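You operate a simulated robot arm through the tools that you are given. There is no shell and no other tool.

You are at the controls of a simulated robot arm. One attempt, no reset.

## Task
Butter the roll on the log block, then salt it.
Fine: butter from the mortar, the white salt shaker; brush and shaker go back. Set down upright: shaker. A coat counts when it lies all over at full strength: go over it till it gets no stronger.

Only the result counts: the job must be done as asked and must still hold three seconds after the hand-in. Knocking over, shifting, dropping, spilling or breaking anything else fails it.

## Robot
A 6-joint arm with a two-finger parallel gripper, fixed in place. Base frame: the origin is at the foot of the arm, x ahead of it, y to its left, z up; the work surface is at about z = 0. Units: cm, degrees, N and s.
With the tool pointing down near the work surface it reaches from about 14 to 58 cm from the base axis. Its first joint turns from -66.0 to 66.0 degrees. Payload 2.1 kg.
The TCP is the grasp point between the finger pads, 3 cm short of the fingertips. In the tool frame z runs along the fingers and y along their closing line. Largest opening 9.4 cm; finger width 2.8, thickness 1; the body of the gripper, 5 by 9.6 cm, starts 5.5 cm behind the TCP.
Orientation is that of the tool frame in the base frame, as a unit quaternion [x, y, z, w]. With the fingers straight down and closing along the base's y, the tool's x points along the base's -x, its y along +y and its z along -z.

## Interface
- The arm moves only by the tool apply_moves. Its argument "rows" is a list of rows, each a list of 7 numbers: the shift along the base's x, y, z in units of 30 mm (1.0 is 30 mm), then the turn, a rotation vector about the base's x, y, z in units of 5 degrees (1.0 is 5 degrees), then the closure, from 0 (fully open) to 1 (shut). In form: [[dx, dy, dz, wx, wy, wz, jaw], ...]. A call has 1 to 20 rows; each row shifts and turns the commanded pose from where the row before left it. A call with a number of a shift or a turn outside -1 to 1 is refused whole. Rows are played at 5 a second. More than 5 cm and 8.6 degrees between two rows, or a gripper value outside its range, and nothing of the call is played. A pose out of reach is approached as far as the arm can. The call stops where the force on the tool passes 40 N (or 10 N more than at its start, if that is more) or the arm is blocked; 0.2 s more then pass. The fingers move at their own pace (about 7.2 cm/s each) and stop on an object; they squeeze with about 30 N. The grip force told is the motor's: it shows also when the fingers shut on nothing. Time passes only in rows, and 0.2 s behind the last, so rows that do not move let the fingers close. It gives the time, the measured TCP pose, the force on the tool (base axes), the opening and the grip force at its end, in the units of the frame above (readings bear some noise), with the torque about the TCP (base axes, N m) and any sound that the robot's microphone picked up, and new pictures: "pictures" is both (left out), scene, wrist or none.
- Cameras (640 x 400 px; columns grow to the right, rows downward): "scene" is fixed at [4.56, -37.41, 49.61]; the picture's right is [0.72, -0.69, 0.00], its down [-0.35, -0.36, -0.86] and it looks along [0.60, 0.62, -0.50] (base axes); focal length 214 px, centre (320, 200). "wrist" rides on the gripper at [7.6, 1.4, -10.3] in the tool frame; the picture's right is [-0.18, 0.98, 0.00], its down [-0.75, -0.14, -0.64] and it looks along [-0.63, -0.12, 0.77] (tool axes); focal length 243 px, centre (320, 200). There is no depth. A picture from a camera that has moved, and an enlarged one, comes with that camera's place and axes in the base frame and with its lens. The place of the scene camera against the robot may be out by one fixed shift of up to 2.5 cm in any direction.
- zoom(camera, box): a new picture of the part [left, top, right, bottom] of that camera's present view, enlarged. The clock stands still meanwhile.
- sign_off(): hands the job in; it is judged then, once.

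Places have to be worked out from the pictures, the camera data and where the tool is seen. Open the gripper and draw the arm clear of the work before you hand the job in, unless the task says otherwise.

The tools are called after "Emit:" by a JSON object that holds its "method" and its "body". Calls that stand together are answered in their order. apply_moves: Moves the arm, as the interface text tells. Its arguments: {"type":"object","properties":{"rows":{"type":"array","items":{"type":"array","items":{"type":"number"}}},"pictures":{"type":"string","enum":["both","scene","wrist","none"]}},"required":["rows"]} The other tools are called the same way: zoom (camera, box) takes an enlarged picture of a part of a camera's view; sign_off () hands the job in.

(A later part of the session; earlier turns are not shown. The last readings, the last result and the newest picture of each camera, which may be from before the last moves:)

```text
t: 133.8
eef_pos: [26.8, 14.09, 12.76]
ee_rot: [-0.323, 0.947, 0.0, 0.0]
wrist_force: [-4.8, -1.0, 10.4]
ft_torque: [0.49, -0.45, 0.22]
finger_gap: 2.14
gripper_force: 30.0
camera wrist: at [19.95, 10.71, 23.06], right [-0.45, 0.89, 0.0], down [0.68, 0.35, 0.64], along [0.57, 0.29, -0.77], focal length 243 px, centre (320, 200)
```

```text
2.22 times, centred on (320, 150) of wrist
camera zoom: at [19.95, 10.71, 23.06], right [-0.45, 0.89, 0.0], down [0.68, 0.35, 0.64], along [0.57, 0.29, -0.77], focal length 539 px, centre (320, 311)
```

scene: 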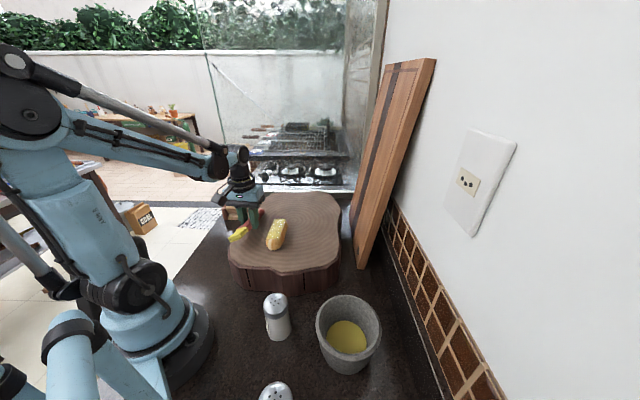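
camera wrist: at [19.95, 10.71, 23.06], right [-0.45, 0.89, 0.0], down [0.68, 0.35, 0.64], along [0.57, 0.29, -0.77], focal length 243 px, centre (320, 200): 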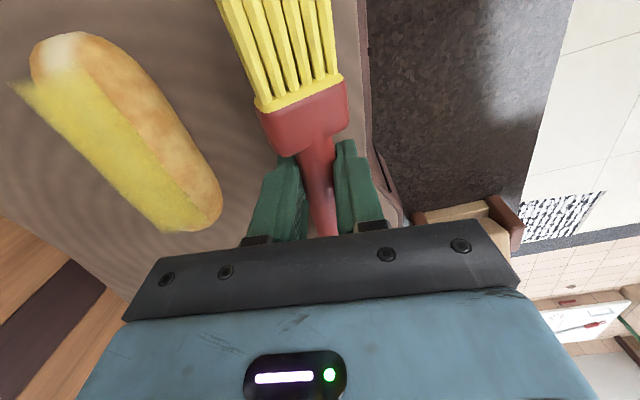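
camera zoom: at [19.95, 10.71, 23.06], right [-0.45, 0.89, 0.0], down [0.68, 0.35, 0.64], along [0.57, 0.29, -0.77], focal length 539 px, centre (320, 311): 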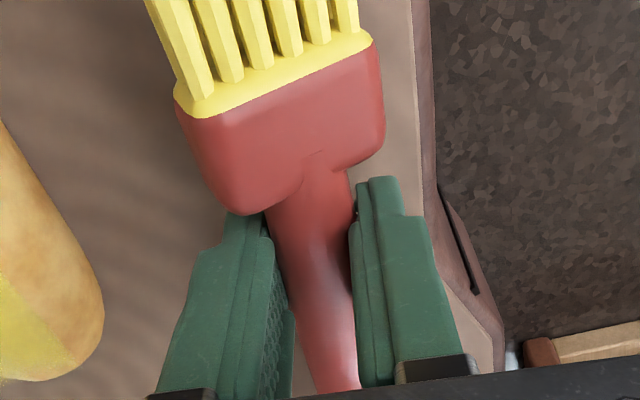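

The rear end is touching and the brush is pivoting back flat as intended. I'll continue down until the fingertips are just above the block.

Emit:
{"method": "apply_moves", "body": {"rows": [[0, 0, -0.07, 0, 0, 0, 1], [0, 0, -0.07, 0, 0, 0, 1], [0, 0, -0.05, 0, 0, 0, 1], [0, 0, 0, 0, 0, 0, 1]], "pictures": "both"}}

Emit:
{"method": "zoom", "body": {"camera": "scene", "box": [210, 180, 290, 240]}}

Emit:
{"method": "zoom", "body": {"camera": "wrist", "box": [220, 60, 420, 240]}}

```text
t: 134.8
eef_pos: [26.87, 14.13, 12.16]
ee_rot: [-0.322, 0.947, 0.0, 0.0]
wrist_force: [-1.6, -1.1, 9.4]
ft_torque: [0.41, -0.51, 0.03]
finger_gap: 2.13
gripper_force: 30.2
camera wrist: at [19.98, 10.73, 22.46], right [-0.45, 0.89, 0.0], down [0.68, 0.35, 0.64], along [0.57, 0.29, -0.77], focal length 243 px, centre (320, 200)
```

scene: 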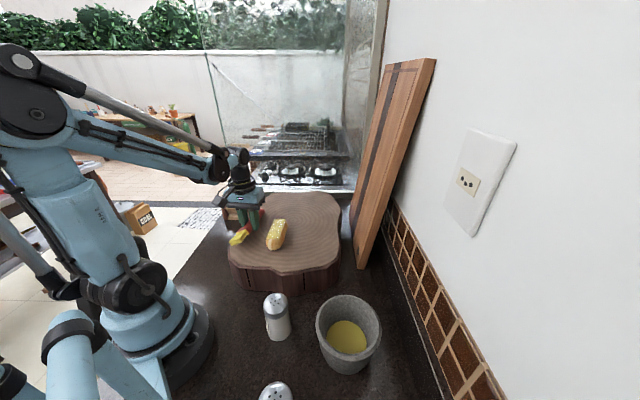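
wrist: 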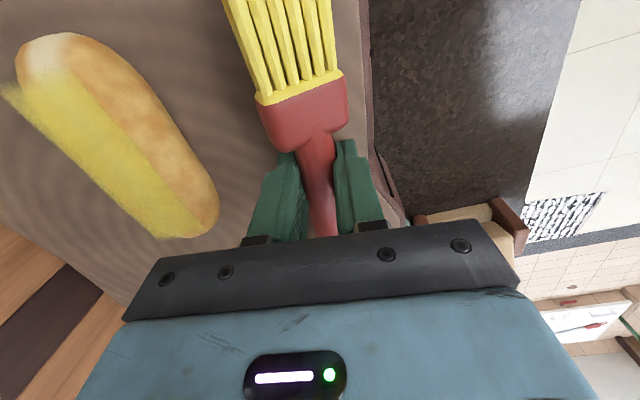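

```text
6.67 times, centred on (250, 210) of scene
camera zoom: at [4.56, -37.41, 49.61], right [0.72, -0.69, 0.0], down [-0.35, -0.36, -0.86], along [0.6, 0.62, -0.5], focal length 1430 px, centre (787, 133)
```

zoom: 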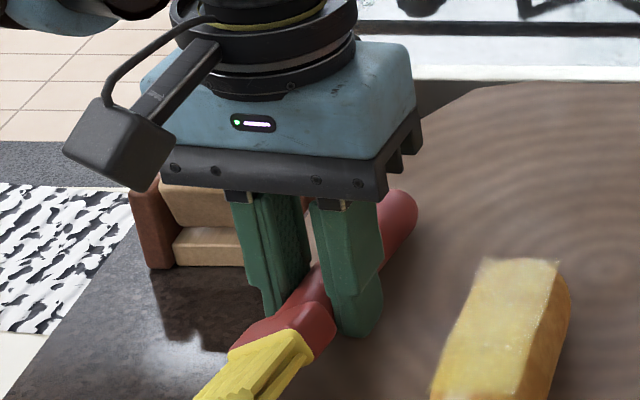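

```text
2.22 times, centred on (320, 150) of wrist
camera zoom: at [19.98, 10.73, 22.46], right [-0.45, 0.89, 0.0], down [0.68, 0.35, 0.64], along [0.57, 0.29, -0.77], focal length 539 px, centre (320, 311)
```

zoom: 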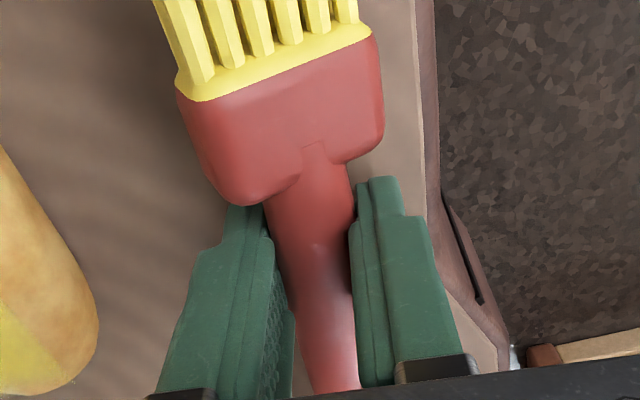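

The brush is still about 25° nose-up. I'll raise slightly and tilt the tool about 22° so the brush lies level just above the block, then release with a small opening.

Emit:
{"method": "apply_moves", "body": {"rows": [[0, 0, 0.15, 0.67, -0.87, 0, 1], [0, 0, 0.05, 0.67, -0.87, 0, 1], [0, 0, 0, 0.67, -0.87, 0, 1], [0, 0, 0, 0.67, -0.87, 0, 1], [0, 0, 0, 0, 0, 0, 1]], "pictures": "both"}}

Emit:
{"method": "zoom", "body": {"camera": "scene", "box": [210, 180, 290, 240]}}

```text
t: 136.0
eef_pos: [26.93, 14.19, 12.76]
ee_rot: [-0.316, 0.929, 0.061, 0.181]
wrist_force: [-1.2, -2.9, 6.4]
ft_torque: [-0.4, 0.54, 0.19]
finger_gap: 2.17
gripper_force: 29.6
camera wrist: at [17.36, 8.7, 19.47], right [-0.46, 0.88, 0.07], down [0.45, 0.17, 0.88], along [0.76, 0.44, -0.47], focal length 243 px, centre (320, 200)
```

scene: 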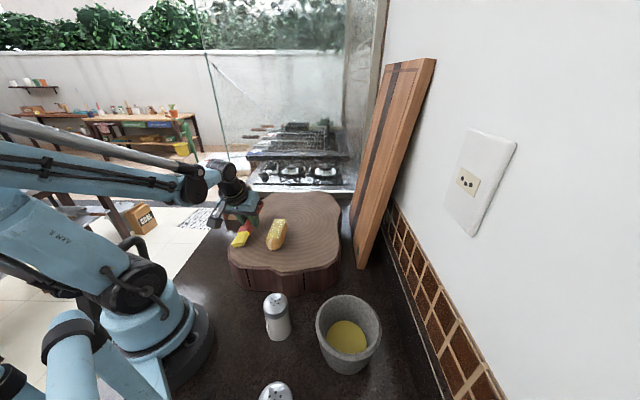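
wrist: 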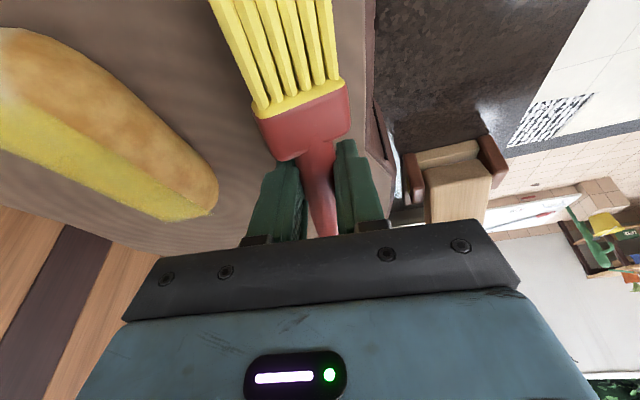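

```text
6.67 times, centred on (250, 210) of scene
camera zoom: at [4.56, -37.41, 49.61], right [0.72, -0.69, 0.0], down [-0.35, -0.36, -0.86], along [0.6, 0.62, -0.5], focal length 1430 px, centre (787, 133)
```

zoom: 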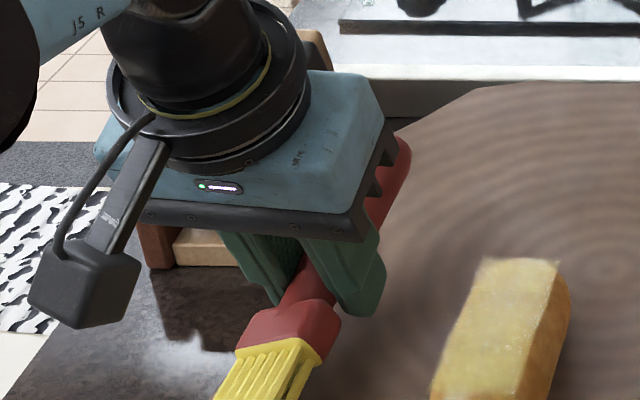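

The bristle end now rests on the block, so the brush is near level. I'll open the fingers just slightly to let it settle.

Emit:
{"method": "apply_moves", "body": {"rows": [[0, 0, 0, 0, 0, 0, 0.74], [0, 0, 0, 0, 0, 0, 0.7], [0, 0, 0, 0, 0, 0, 0.66], [0, 0, 0, 0, 0, 0, 0.66]], "pictures": "both"}}

Emit:
{"method": "zoom", "body": {"camera": "scene", "box": [210, 180, 290, 240]}}

Emit:
{"method": "zoom", "body": {"camera": "wrist", "box": [180, 0, 440, 240]}}

```text
t: 137.0
eef_pos: [26.95, 14.11, 12.78]
ee_rot: [-0.316, 0.929, 0.062, 0.18]
wrist_force: [-0.1, -0.2, 0.3]
ft_torque: [-0.01, -0.04, 0.01]
finger_gap: 3.22
gripper_force: 0.0
camera wrist: at [17.35, 8.71, 19.49], right [-0.46, 0.88, 0.07], down [0.45, 0.17, 0.88], along [0.76, 0.44, -0.48], focal length 243 px, centre (320, 200)
```

scene: 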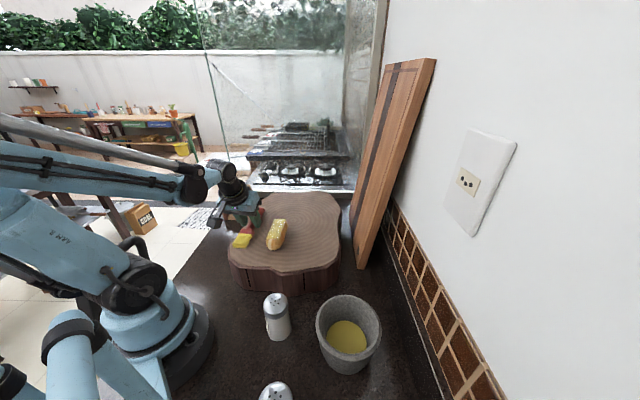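
wrist: 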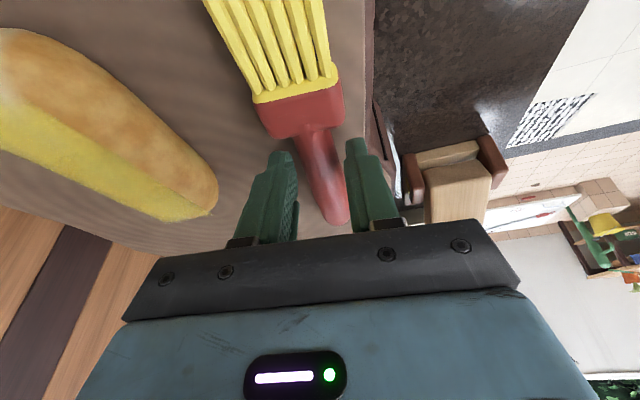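

```text
6.67 times, centred on (250, 210) of scene
camera zoom: at [4.56, -37.41, 49.61], right [0.72, -0.69, 0.0], down [-0.35, -0.36, -0.86], along [0.6, 0.62, -0.5], focal length 1430 px, centre (787, 133)
```

zoom: 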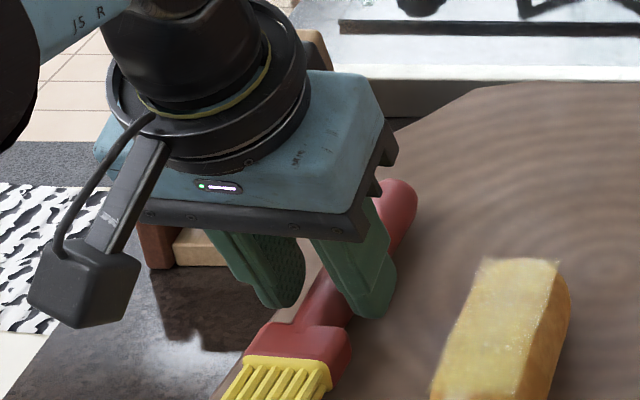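

```text
1.67 times, centred on (310, 120) of wrist
camera zoom: at [17.35, 8.71, 19.49], right [-0.46, 0.88, 0.07], down [0.45, 0.17, 0.88], along [0.76, 0.44, -0.48], focal length 404 px, centre (337, 333)
```

zoom: 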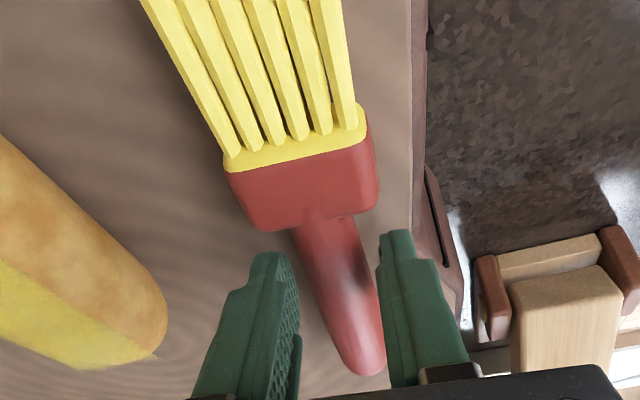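

The brush lies flat on the block. I'll open a bit more and withdraw along the finger direction, then check its place against the original.

Emit:
{"method": "apply_moves", "body": {"rows": [[0, 0, 0, 0, 0, 0, 0.55], [0, 0, 0, 0, 0, 0, 0.45], [-0.1, -0.08, 0.3, 0, 0, 0, 0.45], [-0.2, -0.16, 0.6, 0, 0, 0, 0.45], [-0.2, -0.16, 0.6, 0, 0, 0, 0.45], [0, 0, 0.9, -0.67, 0.87, 0, 0.45], [0, 0, 0.9, -0.67, 0.87, 0, 0.3], [0, 0, 0.9, -0.67, 0.87, 0, 0], [0, 0, 0.9, -0.67, 0.87, 0, 0], [0, 0, 0, 0, 0, 0, 0]], "pictures": "both"}}

Emit:
{"method": "zoom", "body": {"camera": "scene", "box": [200, 160, 400, 285]}}

```text
t: 139.2
eef_pos: [25.46, 13.06, 27.98]
ee_rot: [-0.321, 0.947, 0.0, -0.001]
wrist_force: [-0.7, 0.0, -0.1]
ft_torque: [0.03, -0.03, 0.03]
finger_gap: 9.42
gripper_force: 0.0
camera wrist: at [18.47, 9.57, 38.41], right [-0.45, 0.89, 0.0], down [0.68, 0.35, 0.64], along [0.57, 0.29, -0.77], focal length 243 px, centre (320, 200)
```

scene: 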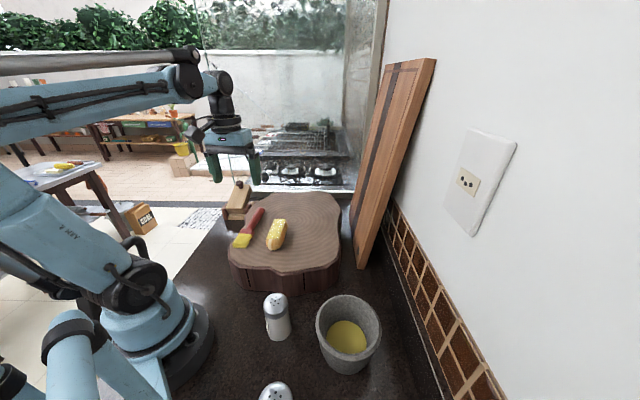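
wrist: 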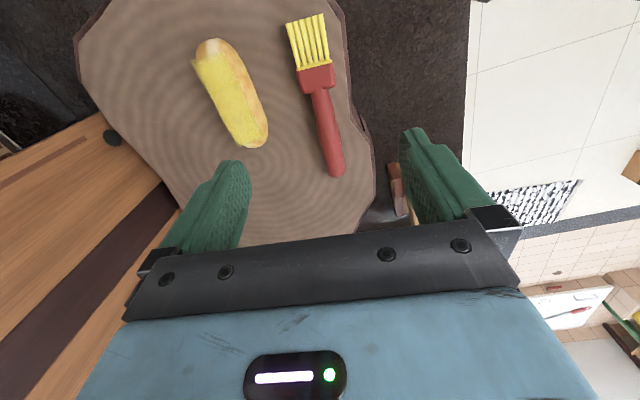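

```text
3.20 times, centred on (300, 222) of scene
camera zoom: at [4.57, -37.41, 49.61], right [0.72, -0.69, 0.0], down [-0.35, -0.36, -0.86], along [0.6, 0.62, -0.5], focal length 686 px, centre (384, 128)
```

zoom: 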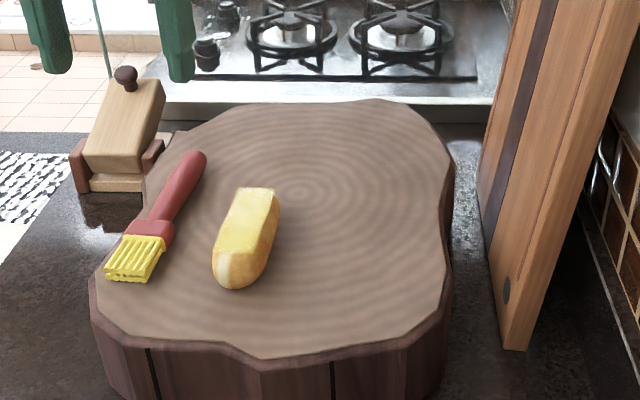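

The brush lies flat within about 1.6 cm of its original spot and the coat is intact. Next is the white shaker: two wrist views put its cap top at (18.4, -11.7, 9.7). To be able to invert it I'll grip it with the tool near horizontal, palm on the +y side, so first I yaw and move there at height.

Emit:
{"method": "apply_moves", "body": {"rows": [[-0.22, -0.444, 0, 0, 0, 0.957, 0], [-0.22, -0.444, 0, 0, 0, 0.957, 0], [-0.22, -0.444, 0, 0, 0, 0.957, 0], [-0.22, -0.444, 0, 0, 0, 0.957, 0], [-0.22, -0.444, 0, 0, 0, 0.957, 0], [-0.22, -0.444, 0, 0, 0, 0.957, 0], [-0.22, -0.444, 0, 0, 0, 0.957, 0], [-0.22, -0.444, 0, 0, 0, 0.957, 0], [-0.22, -0.444, 0, 0, 0, 0.957, 0], [-0.22, -0.444, 0, 0, 0, 0.957, 0], [-0.22, -0.444, 0, 0, 0, 0.957, 0], [-0.22, -0.444, 0, 0, 0, 0.957, 0], [0, 0, 0, 0, 0, 0, 0]], "pictures": "both"}}

```text
t: 142.0
eef_pos: [17.44, -3.15, 28.03]
ee_rot: [0.737, -0.675, 0.0, 0.0]
wrist_force: [0.3, 0.5, -0.4]
ft_torque: [0.0, 0.01, -0.01]
finger_gap: 9.39
gripper_force: 0.0
camera wrist: at [16.69, -10.67, 38.38], right [-1.0, 0.1, 0.0], down [0.07, 0.76, 0.64], along [0.06, 0.64, -0.77], focal length 243 px, centre (320, 200)
```

scene: 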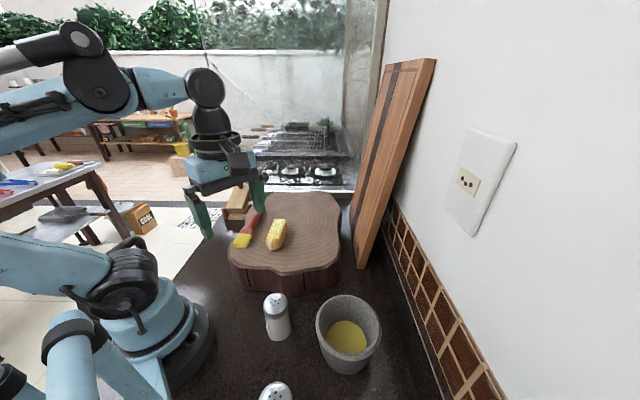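
wrist: 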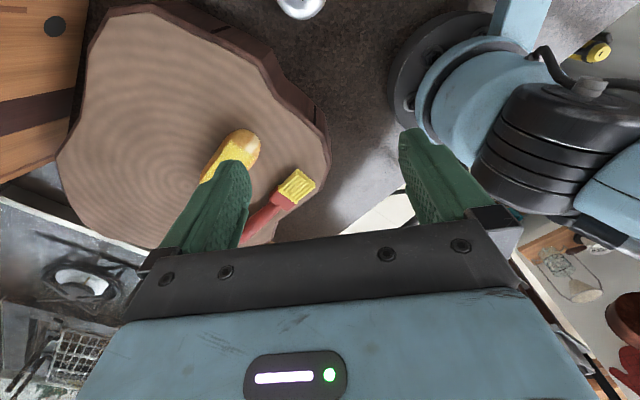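

Orientation is as planned. Now I'll tilt the tool 60° so it points toward -y and 30° down, staying high to test reach.

Emit:
{"method": "apply_moves", "body": {"rows": [[0.01, -0.05, 0, -0.996, -0.087, 0, 0], [0.01, -0.05, 0, -0.996, -0.087, 0, 0], [0.01, -0.05, 0, -0.996, -0.087, 0, 0], [0.01, -0.05, 0, -0.996, -0.087, 0, 0], [0.01, -0.05, 0, -0.996, -0.087, 0, 0], [0.01, -0.05, 0, -0.996, -0.087, 0, 0], [0.01, -0.05, 0, -0.996, -0.087, 0, 0], [0.01, -0.05, 0, -0.996, -0.087, 0, 0], [0.01, -0.05, 0, -0.996, -0.087, 0, 0], [0.01, -0.05, 0, -0.996, -0.087, 0, 0], [0.01, -0.05, 0, -0.996, -0.087, 0, 0], [0.01, -0.05, 0, -0.996, -0.087, 0, 0], [0, 0, 0, 0, 0, 0, 0]], "pictures": "both"}}

```text
t: 144.8
eef_pos: [18.39, -5.39, 28.05]
ee_rot: [0.638, -0.585, 0.368, 0.339]
wrist_force: [0.6, 0.0, 0.5]
ft_torque: [-0.03, -0.03, 0.02]
finger_gap: 9.39
gripper_force: 0.2
out of reach, approached as far as the arm can: row 12
camera wrist: at [16.39, -0.35, 39.83], right [-0.99, 0.01, -0.16], down [0.06, 0.94, -0.33], along [0.15, -0.34, -0.93], focal length 243 px, centre (320, 200)
```

scene: 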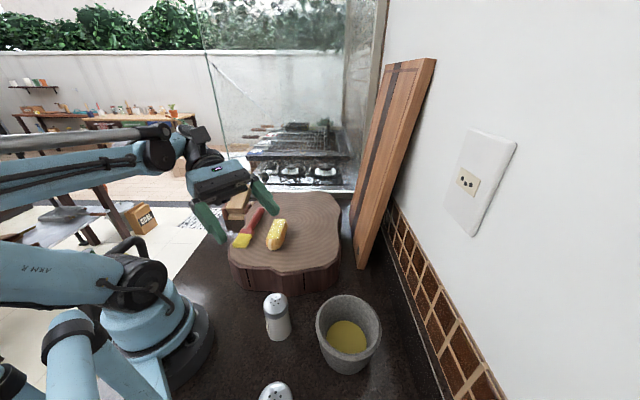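
wrist: 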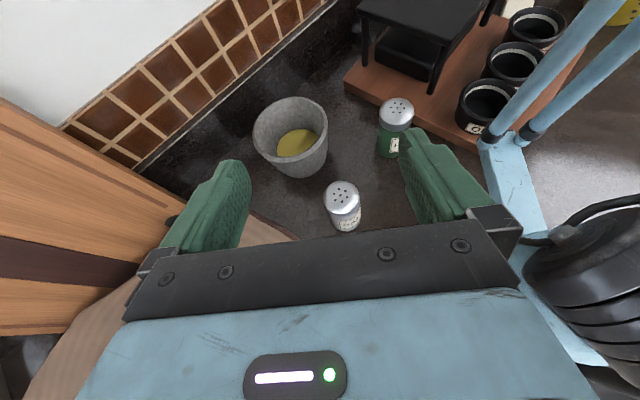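

The pose is reachable. I'll descend toward a pre-grasp point behind the shaker and keep checking reach.

Emit:
{"method": "apply_moves", "body": {"rows": [[0, 0.05, -0.8, 0, 0, 0, 0], [0, 0.05, -0.8, 0, 0, 0, 0], [0, 0.05, -0.8, 0, 0, 0, 0], [0, 0.05, -0.8, 0, 0, 0, 0], [0, 0, -0.8, 0, 0, 0, 0], [0, 0, 0, 0, 0, 0, 0]], "pictures": "both"}}

Emit:
{"method": "zoom", "body": {"camera": "scene", "box": [180, 160, 380, 350]}}

```text
t: 146.2
eef_pos: [18.56, -5.27, 16.01]
ee_rot: [0.639, -0.585, 0.368, 0.337]
wrist_force: [-0.7, 0.1, -0.2]
ft_torque: [0.01, 0.03, -0.01]
finger_gap: 9.41
gripper_force: 0.0
out of reach, approached as far as the arm can: row 3
camera wrist: at [16.63, -0.16, 27.82], right [-0.99, 0.01, -0.16], down [0.06, 0.94, -0.33], along [0.15, -0.34, -0.93], focal length 243 px, centre (320, 200)
```

scene: 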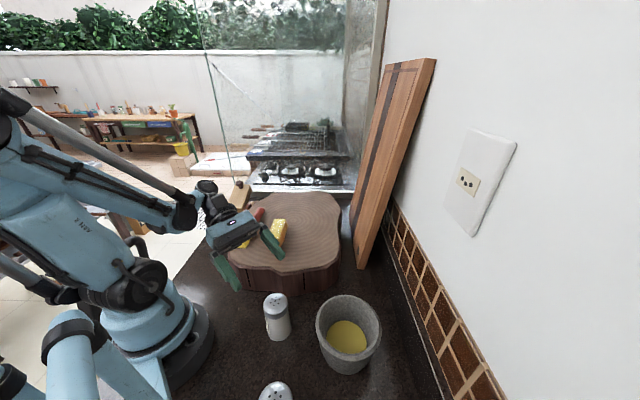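
wrist: 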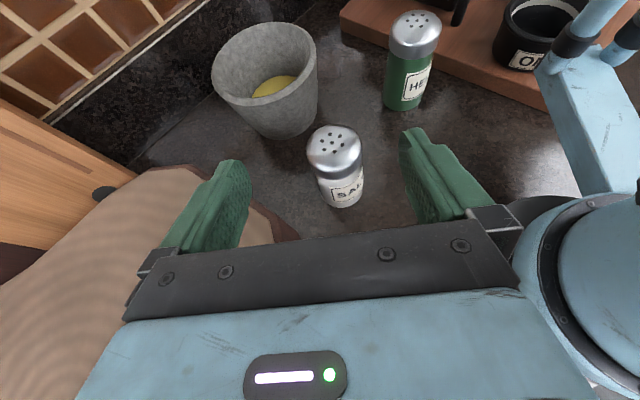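

```text
2.11 times, centred on (280, 255) of scene
camera zoom: at [4.56, -37.41, 49.61], right [0.72, -0.69, 0.0], down [-0.35, -0.36, -0.86], along [0.6, 0.62, -0.5], focal length 452 px, centre (404, 84)
```

zoom: 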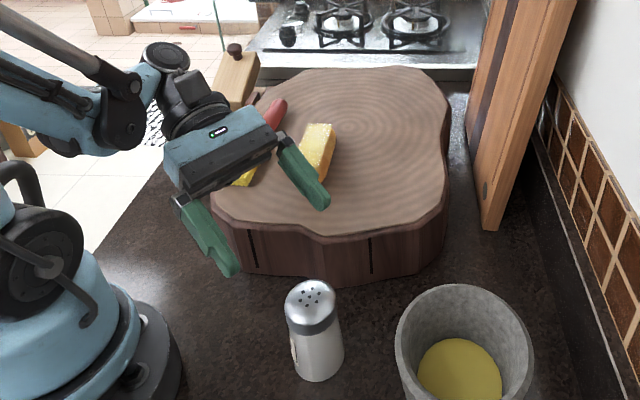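

That's the SALT shaker (label visible); the green one is herbs. To keep the wrist clear of the block edge I'll reduce the tilt to about 54° and go to a pre-grasp point 7 cm behind the shaker.

Emit:
{"method": "apply_moves", "body": {"rows": [[-0.07, -0.1, -0.3, 0.6, 0.05, 0, 0], [-0.07, -0.1, -0.5, 0.6, 0.05, 0, 0], [-0.07, -0.1, -0.5, 0, 0, 0, 0], [0, 0, -0.5, 0, 0, 0, 0], [0, 0, 0, 0, 0, 0, 0]], "pictures": "both"}}

Emit:
{"method": "zoom", "body": {"camera": "scene", "box": [180, 160, 380, 350]}}

Emit:
{"method": "zoom", "body": {"camera": "wrist", "box": [220, 60, 460, 260]}}

```text
t: 147.4
eef_pos: [17.7, -6.05, 10.62]
ee_rot: [0.658, -0.601, 0.335, 0.307]
wrist_force: [0.6, 1.5, 0.2]
ft_torque: [0.0, 0.0, 0.02]
finger_gap: 9.4
gripper_force: 0.1
camera wrist: at [16.03, -2.23, 22.88], right [-0.99, 0.02, -0.15], down [0.06, 0.97, -0.23], along [0.14, -0.24, -0.96], focal length 243 px, centre (320, 200)
```

scene: 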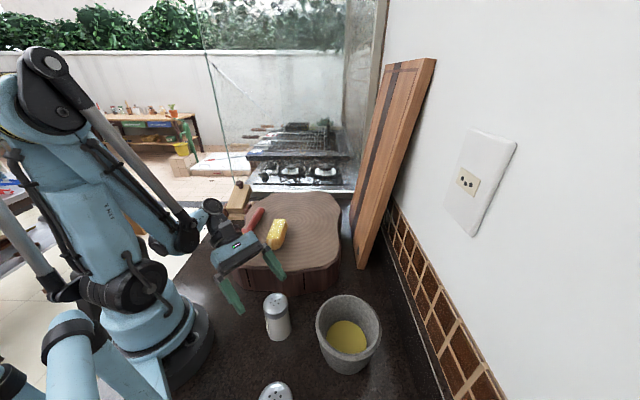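
wrist: 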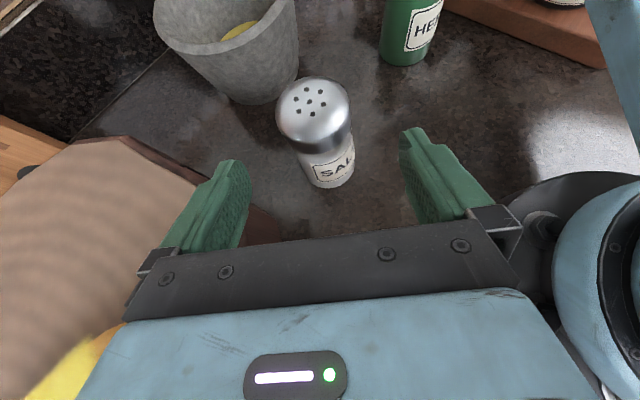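

```text
2.11 times, centred on (280, 255) of scene
camera zoom: at [4.56, -37.41, 49.61], right [0.72, -0.69, 0.0], down [-0.35, -0.36, -0.86], along [0.6, 0.62, -0.5], focal length 452 px, centre (404, 84)
```

zoom: 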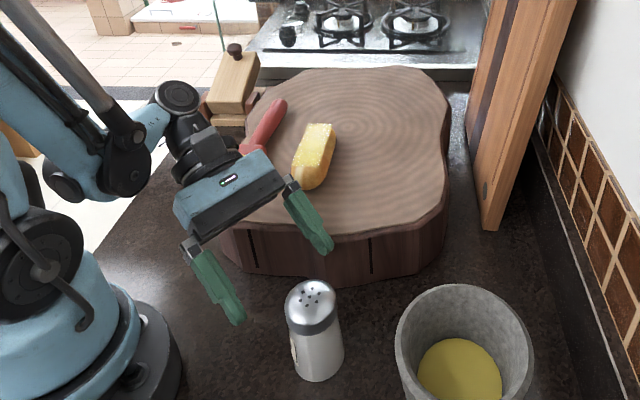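

```text
2.00 times, centred on (340, 160) of wrist
camera zoom: at [16.03, -2.23, 22.88], right [-0.99, 0.02, -0.15], down [0.06, 0.97, -0.23], along [0.14, -0.24, -0.96], focal length 485 px, centre (280, 280)
```

zoom: 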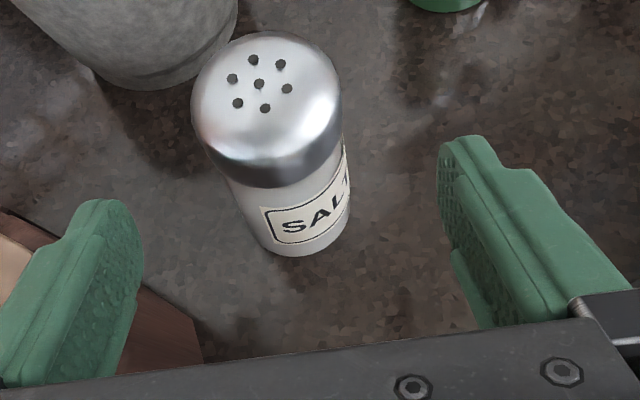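

Shaker centre confirmed at about (18.45, -11.9). I'll advance along the tool axis so the fingers straddle its body.

Emit:
{"method": "apply_moves", "body": {"rows": [[0.05, -0.383, -0.273, 0, 0, 0, 0], [0.05, -0.383, -0.273, 0, 0, 0, 0], [0.05, -0.383, -0.273, 0, 0, 0, 0], [0.05, -0.383, -0.273, 0, 0, 0, 0], [0, 0, 0, 0, 0, 0, 0]], "pictures": "both"}}

Emit:
{"method": "zoom", "body": {"camera": "scene", "box": [200, 200, 360, 350]}}

Emit:
{"method": "zoom", "body": {"camera": "wrist", "box": [220, 60, 460, 260]}}

```text
t: 148.6
eef_pos: [18.71, -10.44, 10.16]
ee_rot: [0.657, -0.601, 0.336, 0.307]
wrist_force: [0.2, -0.1, 0.2]
ft_torque: [0.02, 0.01, 0.02]
finger_gap: 9.42
gripper_force: 0.1
out of reach, approached as far as the arm can: row 2, 3, 4
camera wrist: at [16.91, -6.66, 22.28], right [-0.99, 0.02, -0.15], down [0.06, 0.97, -0.23], along [0.14, -0.24, -0.96], focal length 243 px, centre (320, 200)
```

scene: 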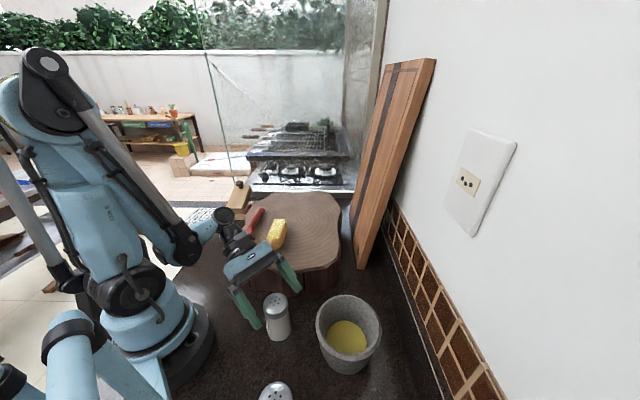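
wrist: 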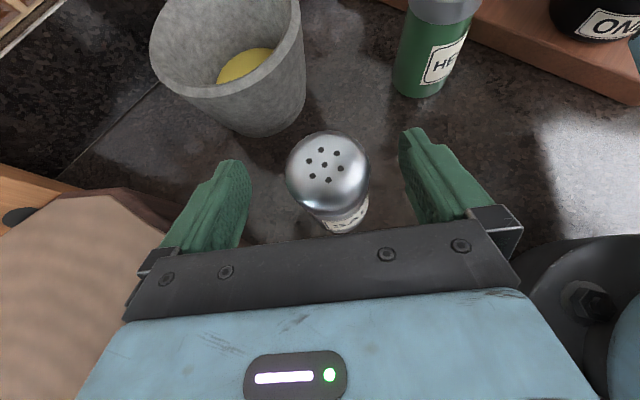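

```text
2.67 times, centred on (280, 275) of scene
camera zoom: at [4.56, -37.41, 49.61], right [0.72, -0.69, 0.0], down [-0.35, -0.36, -0.86], along [0.6, 0.62, -0.5], focal length 572 px, centre (427, 0)
```

zoom: 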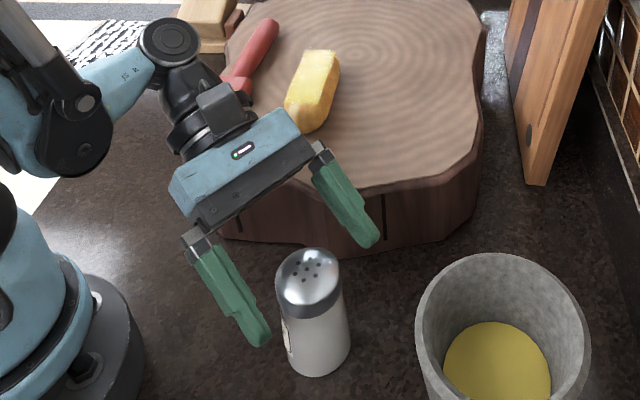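

```text
2.00 times, centred on (340, 160) of wrist
camera zoom: at [16.91, -6.66, 22.28], right [-0.99, 0.02, -0.15], down [0.06, 0.97, -0.23], along [0.14, -0.24, -0.96], focal length 485 px, centre (280, 280)
```

zoom: 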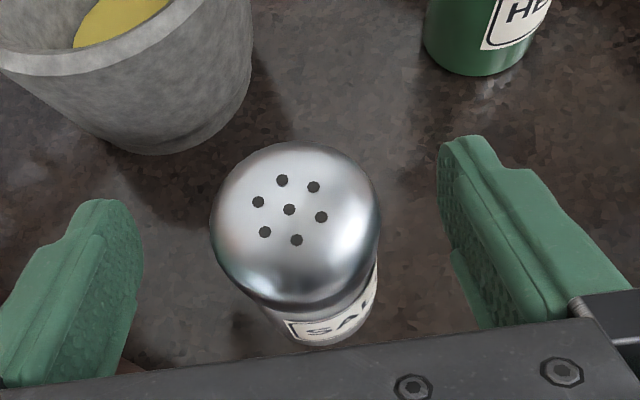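

The arm hit a reach limit just behind the shaker. I'll back out, turn the approach azimuth by -25° (wrist farther from the base) and try again.

Emit:
{"method": "apply_moves", "body": {"rows": [[-0.03, 0.5, 0.4, 0, 0, 0, 0], [0, 0.5, 0.4, 0, 0, 0, 0], [0.1, 0.1, 0.1, 0, 0, -1, 0], [0.1, 0.1, 0.1, 0, 0, -1, 0], [0.1, 0.1, 0, 0, 0, -1, 0], [0.1, 0.1, 0, 0, 0, -1, 0], [0.1, 0, 0, 0, 0, -1, 0], [0, 0, 0, 0, 0, 0, 0]], "pictures": "scene"}}

```text
t: 150.4
eef_pos: [20.89, -9.38, 13.15]
ee_rot: [-0.513, 0.73, -0.261, -0.37]
wrist_force: [0.2, 0.3, 0.1]
ft_torque: [0.03, 0.0, 0.04]
finger_gap: 9.38
gripper_force: 0.1
out of reach, approached as far as the arm can: row 6, 7
```

scene: 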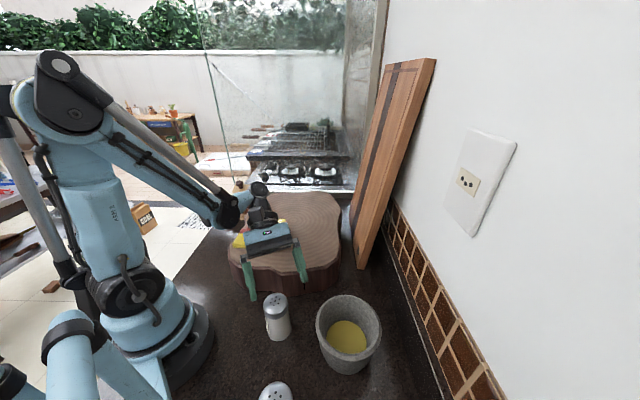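

Orientation (azimuth -110°, 36° below horizontal) is reached, and the limit is only on going farther +y, so the pick itself should be reachable. I'll move to a point 4 cm behind the shaker along the new tool axis.

Emit:
{"method": "apply_moves", "body": {"rows": [[-0.23, 0.08, -0.27, 0, 0, 0, 0], [-0.23, 0.08, -0.27, 0, 0, 0, 0], [0, 0, 0, 0, 0, 0, 0]], "pictures": "both"}}

Emit:
{"method": "zoom", "body": {"camera": "scene", "box": [200, 170, 360, 350]}}

```text
t: 151.2
eef_pos: [19.72, -9.59, 11.47]
ee_rot: [-0.512, 0.73, -0.26, -0.37]
wrist_force: [-0.2, 0.3, 0.9]
ft_torque: [0.01, 0.02, -0.02]
finger_gap: 9.41
gripper_force: 0.1
out of reach, approached as far as the arm can: row 1, 2
camera wrist: at [19.59, -5.42, 23.71], right [-0.89, 0.44, -0.15], down [0.46, 0.86, -0.23], along [0.03, -0.27, -0.96], focal length 243 px, centre (320, 200)
```

scene: 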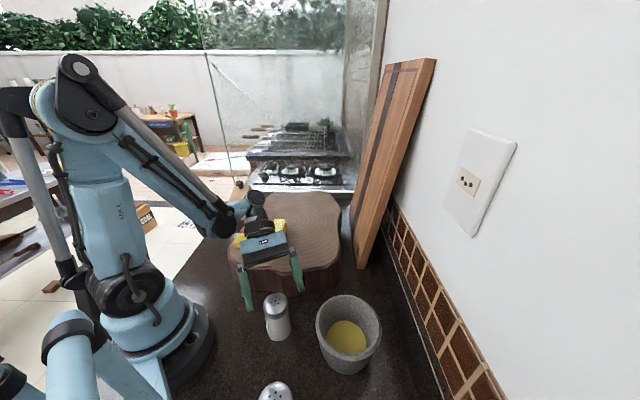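
wrist: 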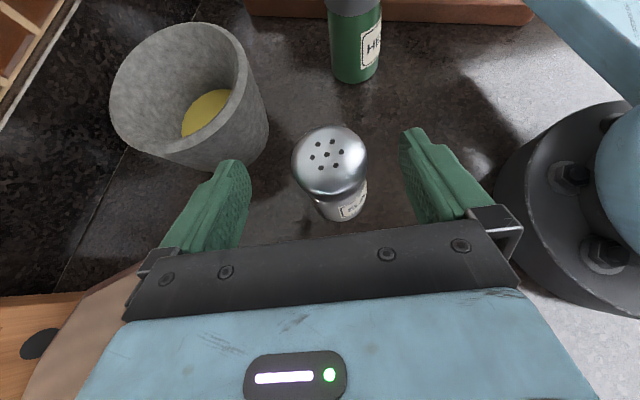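

```text
2.22 times, centred on (280, 260) of scene
camera zoom: at [4.56, -37.41, 49.61], right [0.72, -0.69, 0.0], down [-0.35, -0.36, -0.86], along [0.6, 0.62, -0.5], focal length 477 px, centre (409, 67)
```

zoom: 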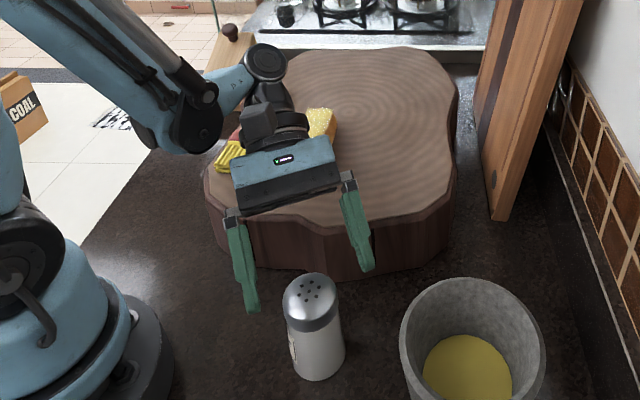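

The fingers already flank the cap, well centred. I'll continue forward and down to the grasp point.

Emit:
{"method": "apply_moves", "body": {"rows": [[-0.1, -0.19, -0.4, 0, 0, 0, 0], [-0.1, -0.19, -0.4, 0, 0, 0, 0], [0, 0, 0, 0, 0, 0, 0]], "pictures": "none"}}

Emit:
{"method": "apply_moves", "body": {"rows": [[-0.1, -0.19, -0.4, 0, 0, 0, 0], [-0.1, -0.19, -0.4, 0, 0, 0, 0], [0, 0, 0, 0, 0, 0, 0]], "pictures": "both"}}

Emit:
{"method": "zoom", "body": {"camera": "scene", "box": [200, 170, 360, 350]}}

```text
t: 152.0
eef_pos: [19.18, -10.68, 9.12]
ee_rot: [-0.511, 0.729, -0.261, -0.373]
wrist_force: [0.0, 0.0, -0.9]
ft_torque: [-0.03, -0.01, -0.02]
finger_gap: 9.39
gripper_force: 0.1
```

```text
t: 152.3
eef_pos: [19.17, -10.7, 9.07]
ee_rot: [-0.511, 0.728, -0.263, -0.374]
wrist_force: [-1.1, 9.5, 30.4]
ft_torque: [1.95, -1.15, 0.41]
finger_gap: 9.41
gripper_force: 0.0
out of reach, approached as far as the arm can: row 1
stopped in row 1: the force on the tool passed its limit at 152 N (the readings are from after the stop); the commanded pose is now the measured one
camera wrist: at [19.03, -6.42, 21.32], right [-0.89, 0.44, -0.15], down [0.46, 0.85, -0.24], along [0.02, -0.28, -0.96], focal length 243 px, centre (320, 200)
```

scene: 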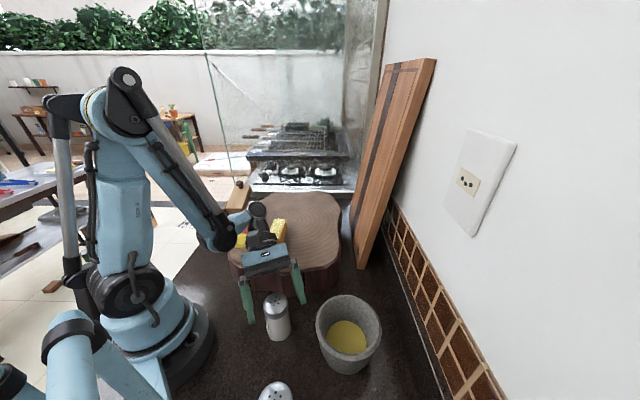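
wrist: 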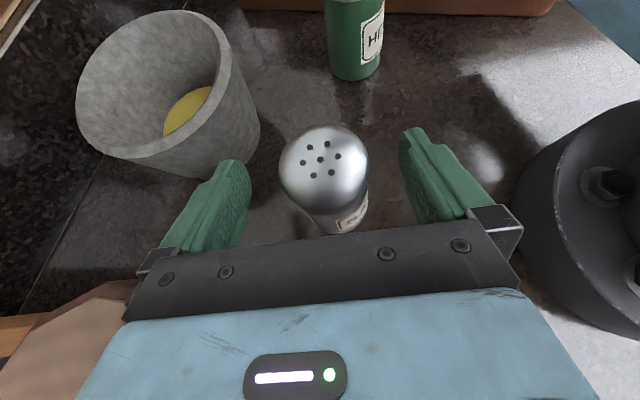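

```text
2.22 times, centred on (280, 260) of scene
camera zoom: at [4.56, -37.41, 49.61], right [0.72, -0.69, 0.0], down [-0.35, -0.36, -0.86], along [0.6, 0.62, -0.5], focal length 477 px, centre (409, 67)
```

zoom: 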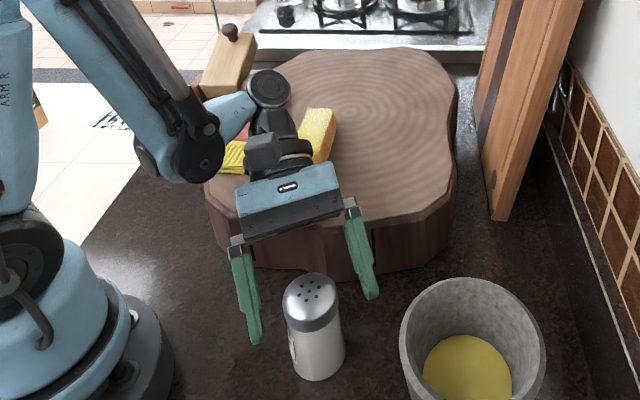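

The hand struck the block's edge (force stop), so this approach direction is too tight. Block, roll, brush and shaker look unmoved. I'll go straight up and approach instead from the outer side with the tool tilted inward toward the base, where there's free space between block and mortar.

Emit:
{"method": "apply_moves", "body": {"rows": [[0, 0, 0.2, 0, 0, 0, 0], [0, 0, 0.7, 0, 0, 0, 0], [0, 0, 0.9, 0, 0, 0, 0], [0, 0, 0.9, 0, 0, 0, 0], [0, 0, 0.9, 0, 0, 0, 0], [0, 0, 0.9, 0, 0, 0, 0], [0, 0, 0.9, 0, 0, 0, 0], [0, 0, 0, 0, 0, 0, 0]], "pictures": "both"}}

Emit:
{"method": "zoom", "body": {"camera": "scene", "box": [200, 160, 400, 285]}}

```text
t: 154.1
eef_pos: [18.96, -10.77, 25.32]
ee_rot: [-0.511, 0.728, -0.263, -0.374]
wrist_force: [-0.8, 0.3, 0.4]
ft_torque: [-0.03, -0.02, 0.06]
finger_gap: 9.39
gripper_force: 0.0
camera wrist: at [18.96, -6.52, 37.51], right [-0.89, 0.44, -0.15], down [0.46, 0.85, -0.24], along [0.02, -0.28, -0.96], focal length 243 px, centre (320, 200)
```

scene: 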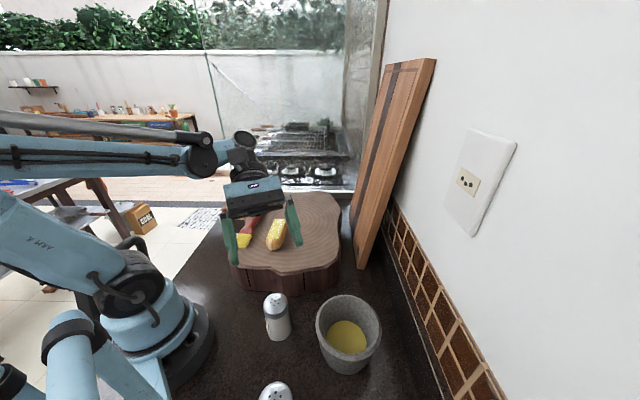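
wrist: 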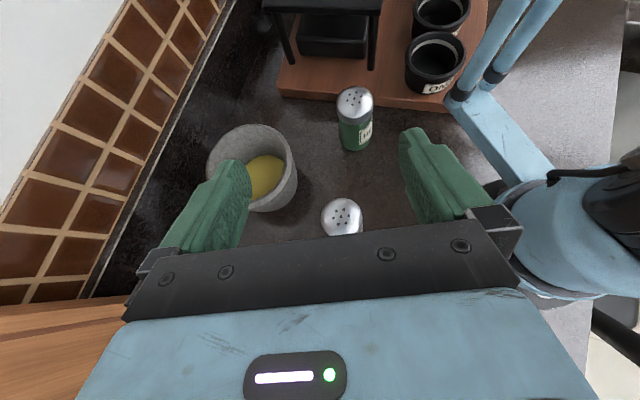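

```text
3.20 times, centred on (300, 222) of scene
camera zoom: at [4.56, -37.41, 49.61], right [0.72, -0.69, 0.0], down [-0.35, -0.36, -0.86], along [0.6, 0.62, -0.5], focal length 686 px, centre (384, 128)
```

zoom: 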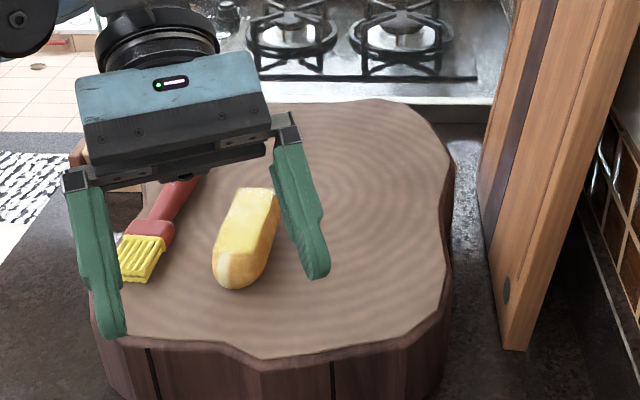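

Everything on the block is unchanged. I'll untilt to vertical, then yaw back to align with the arm direction (-33°).

Emit:
{"method": "apply_moves", "body": {"rows": [[0.1, 0, 0.05, 0.92, -0.335, 0, 0], [0.1, 0, 0.05, 0.92, -0.335, 0, 0], [0.1, 0, 0.05, 0.92, -0.335, 0, 0], [0.1, 0, 0.05, 0.92, -0.335, 0, 0], [0.1, 0, 0.05, 0.92, -0.335, 0, 0], [0.1, 0, 0, 0.92, -0.335, 0, 0], [0.1, 0, 0, 0.92, -0.335, 0, 0], [0.1, 0, 0, 0.92, -0.335, 0, 0], [0.1, 0, 0, 0.92, -0.335, 0, 0], [0.1, 0, 0, 0.92, -0.335, 0, 0], [0.1, 0, 0, 0.92, -0.335, 0, 0], [0, 0, 0, 0, 0, 0, 0]], "pictures": "none"}}

Emit:
{"method": "apply_moves", "body": {"rows": [[0.05, -0.05, 0, 0, 0, -1, 0], [0.05, -0.05, 0, 0, 0, -1, 0], [0.05, -0.05, 0, 0, 0, -1, 0], [0.05, -0.05, 0, 0, 0, -1, 0], [0.05, -0.05, 0, 0, 0, -1, 0], [0.05, -0.05, 0, 0, 0, -1, 0], [0.05, -0.05, 0, 0, 0, -1, 0], [0.05, -0.05, 0, 0, 0, -1, 0], [0.05, -0.05, 0, 0, 0, -1, 0], [0.05, -0.05, 0, 0, 0, -1, 0], [0, 0, 0, 0, 0, -1, 0], [0, 0, 0, 0, 0, -1, 0], [0, 0, 0, 0, 0, -1, 0], [0, 0, 0, 0, 0, -1, 0], [0, 0, 0, 0, 0, -1, 0], [0, 0, 0, 0, 0, -1, 0], [0, 0, 0, 0, 0, -1, 0], [0, 0, 0, 0, 0, -1, 0], [0, 0, 0, 0, 0, -1, 0], [0, 0, 0, 0, 0, -1, 0]], "pictures": "both"}}

```text
t: 156.7
eef_pos: [22.38, -10.84, 26.01]
ee_rot: [-0.574, 0.819, -0.002, -0.004]
wrist_force: [0.2, -0.2, 0.2]
ft_torque: [0.0, -0.05, -0.02]
finger_gap: 9.4
gripper_force: 0.0
```

```text
t: 160.9
eef_pos: [23.91, -12.21, 25.96]
ee_rot: [0.26, 0.966, 0.001, -0.006]
wrist_force: [0.0, 0.0, 0.0]
ft_torque: [-0.02, -0.02, -0.01]
finger_gap: 9.39
gripper_force: 0.0
camera wrist: at [18.08, -7.11, 36.4], right [0.65, 0.76, 0.0], down [0.59, -0.5, 0.63], along [0.48, -0.42, -0.77], focal length 243 px, centre (320, 200)
```

scene: 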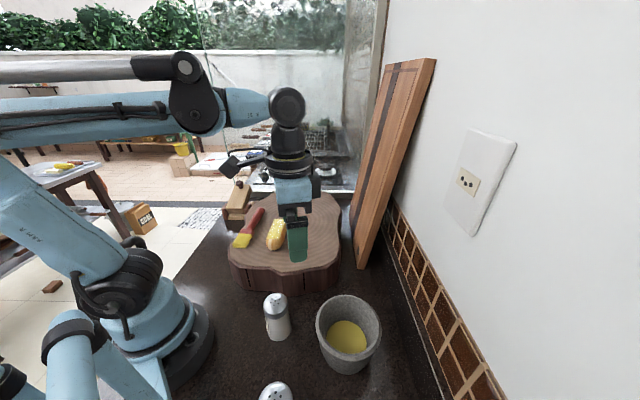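
wrist: 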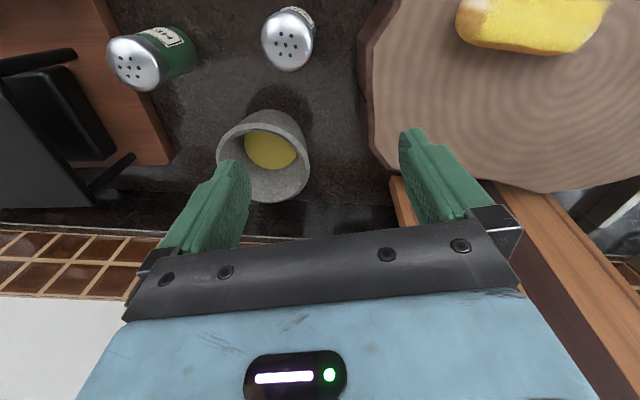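

Now the tool is aligned with the arm. I'll tilt it inward 50° (fingers pointing back toward the base and down), staying high to test reach.

Emit:
{"method": "apply_moves", "body": {"rows": [[-0.03, -0.08, -0.05, 0.5, 0.866, 0, 0], [-0.03, -0.08, -0.05, 0.5, 0.866, 0, 0], [-0.03, -0.08, -0.05, 0.5, 0.866, 0, 0], [-0.03, -0.08, -0.05, 0.5, 0.866, 0, 0], [-0.03, -0.08, -0.05, 0.5, 0.866, 0, 0], [-0.03, -0.08, -0.05, 0.5, 0.866, 0, 0], [-0.03, -0.08, -0.05, 0.5, 0.866, 0, 0], [-0.03, -0.08, -0.05, 0.5, 0.866, 0, 0], [-0.03, -0.08, -0.05, 0.5, 0.866, 0, 0], [-0.03, -0.08, -0.05, 0.5, 0.866, 0, 0], [0, 0, 0, 0, 0, 0, 0]], "pictures": "both"}}

```text
t: 163.3
eef_pos: [23.04, -14.7, 24.56]
ee_rot: [0.251, 0.943, 0.054, -0.212]
wrist_force: [0.0, -0.4, 0.1]
ft_torque: [0.0, 0.02, 0.03]
finger_gap: 9.39
gripper_force: 0.0
out of reach, approached as far as the arm can: row 6, 7, 8, 9, 10
camera wrist: at [21.48, -11.94, 37.12], right [0.63, 0.77, -0.08], down [0.76, -0.6, 0.26], along [0.15, -0.23, -0.96], focal length 243 px, centre (320, 200)
```

scene: 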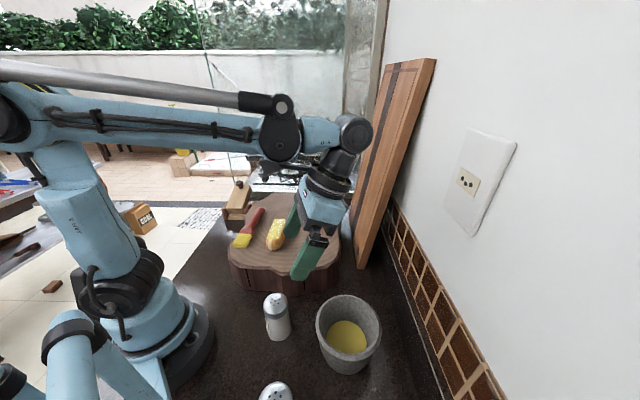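
wrist: 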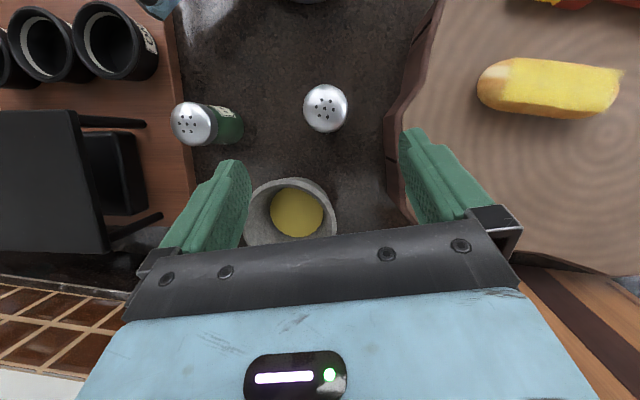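

The wrist bends only about 25° inward at this height (forearm horizontal). Lower down the forearm slopes and should allow more, so I'll descend and then add tilt.

Emit:
{"method": "apply_moves", "body": {"rows": [[0.05, -0.05, -0.8, 0, 0, 0, 0], [0.05, -0.05, -0.8, 0, 0, 0, 0], [0.05, -0.05, -0.8, 0, 0, 0, 0], [0.05, -0.05, -0.6, 0.4, 0.69, 0, 0], [0.05, -0.05, 0, 0.5, 0.866, 0, 0], [0.05, -0.05, 0, 0.5, 0.866, 0, 0], [0, 0, 0, 0.5, 0.866, 0, 0], [0, 0, 0, 0.5, 0.866, 0, 0], [0, 0, 0, 0, 0, 0, 0]], "pictures": "both"}}

```text
t: 165.3
eef_pos: [23.78, -15.74, 15.48]
ee_rot: [0.25, 0.943, 0.051, -0.212]
wrist_force: [0.7, -0.8, -0.2]
ft_torque: [0.01, -0.02, 0.01]
finger_gap: 9.4
gripper_force: 0.0
out of reach, approached as far as the arm can: row 4, 5, 6, 7, 8
camera wrist: at [22.32, -12.96, 28.09], right [0.63, 0.77, -0.09], down [0.76, -0.59, 0.26], along [0.15, -0.23, -0.96], focal length 243 px, centre (320, 200)
```

scene: 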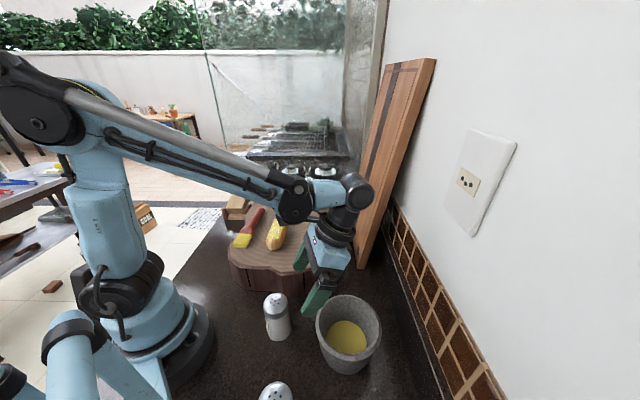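
wrist: 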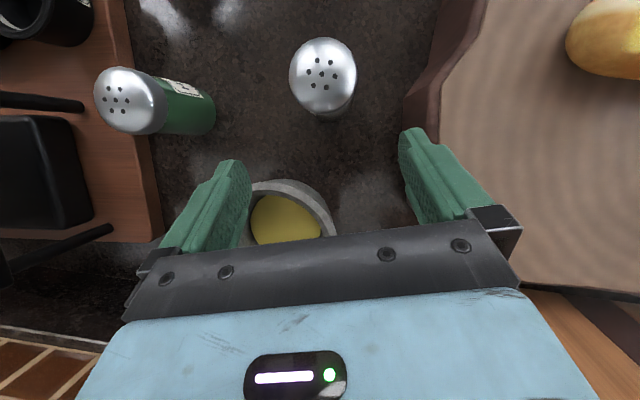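

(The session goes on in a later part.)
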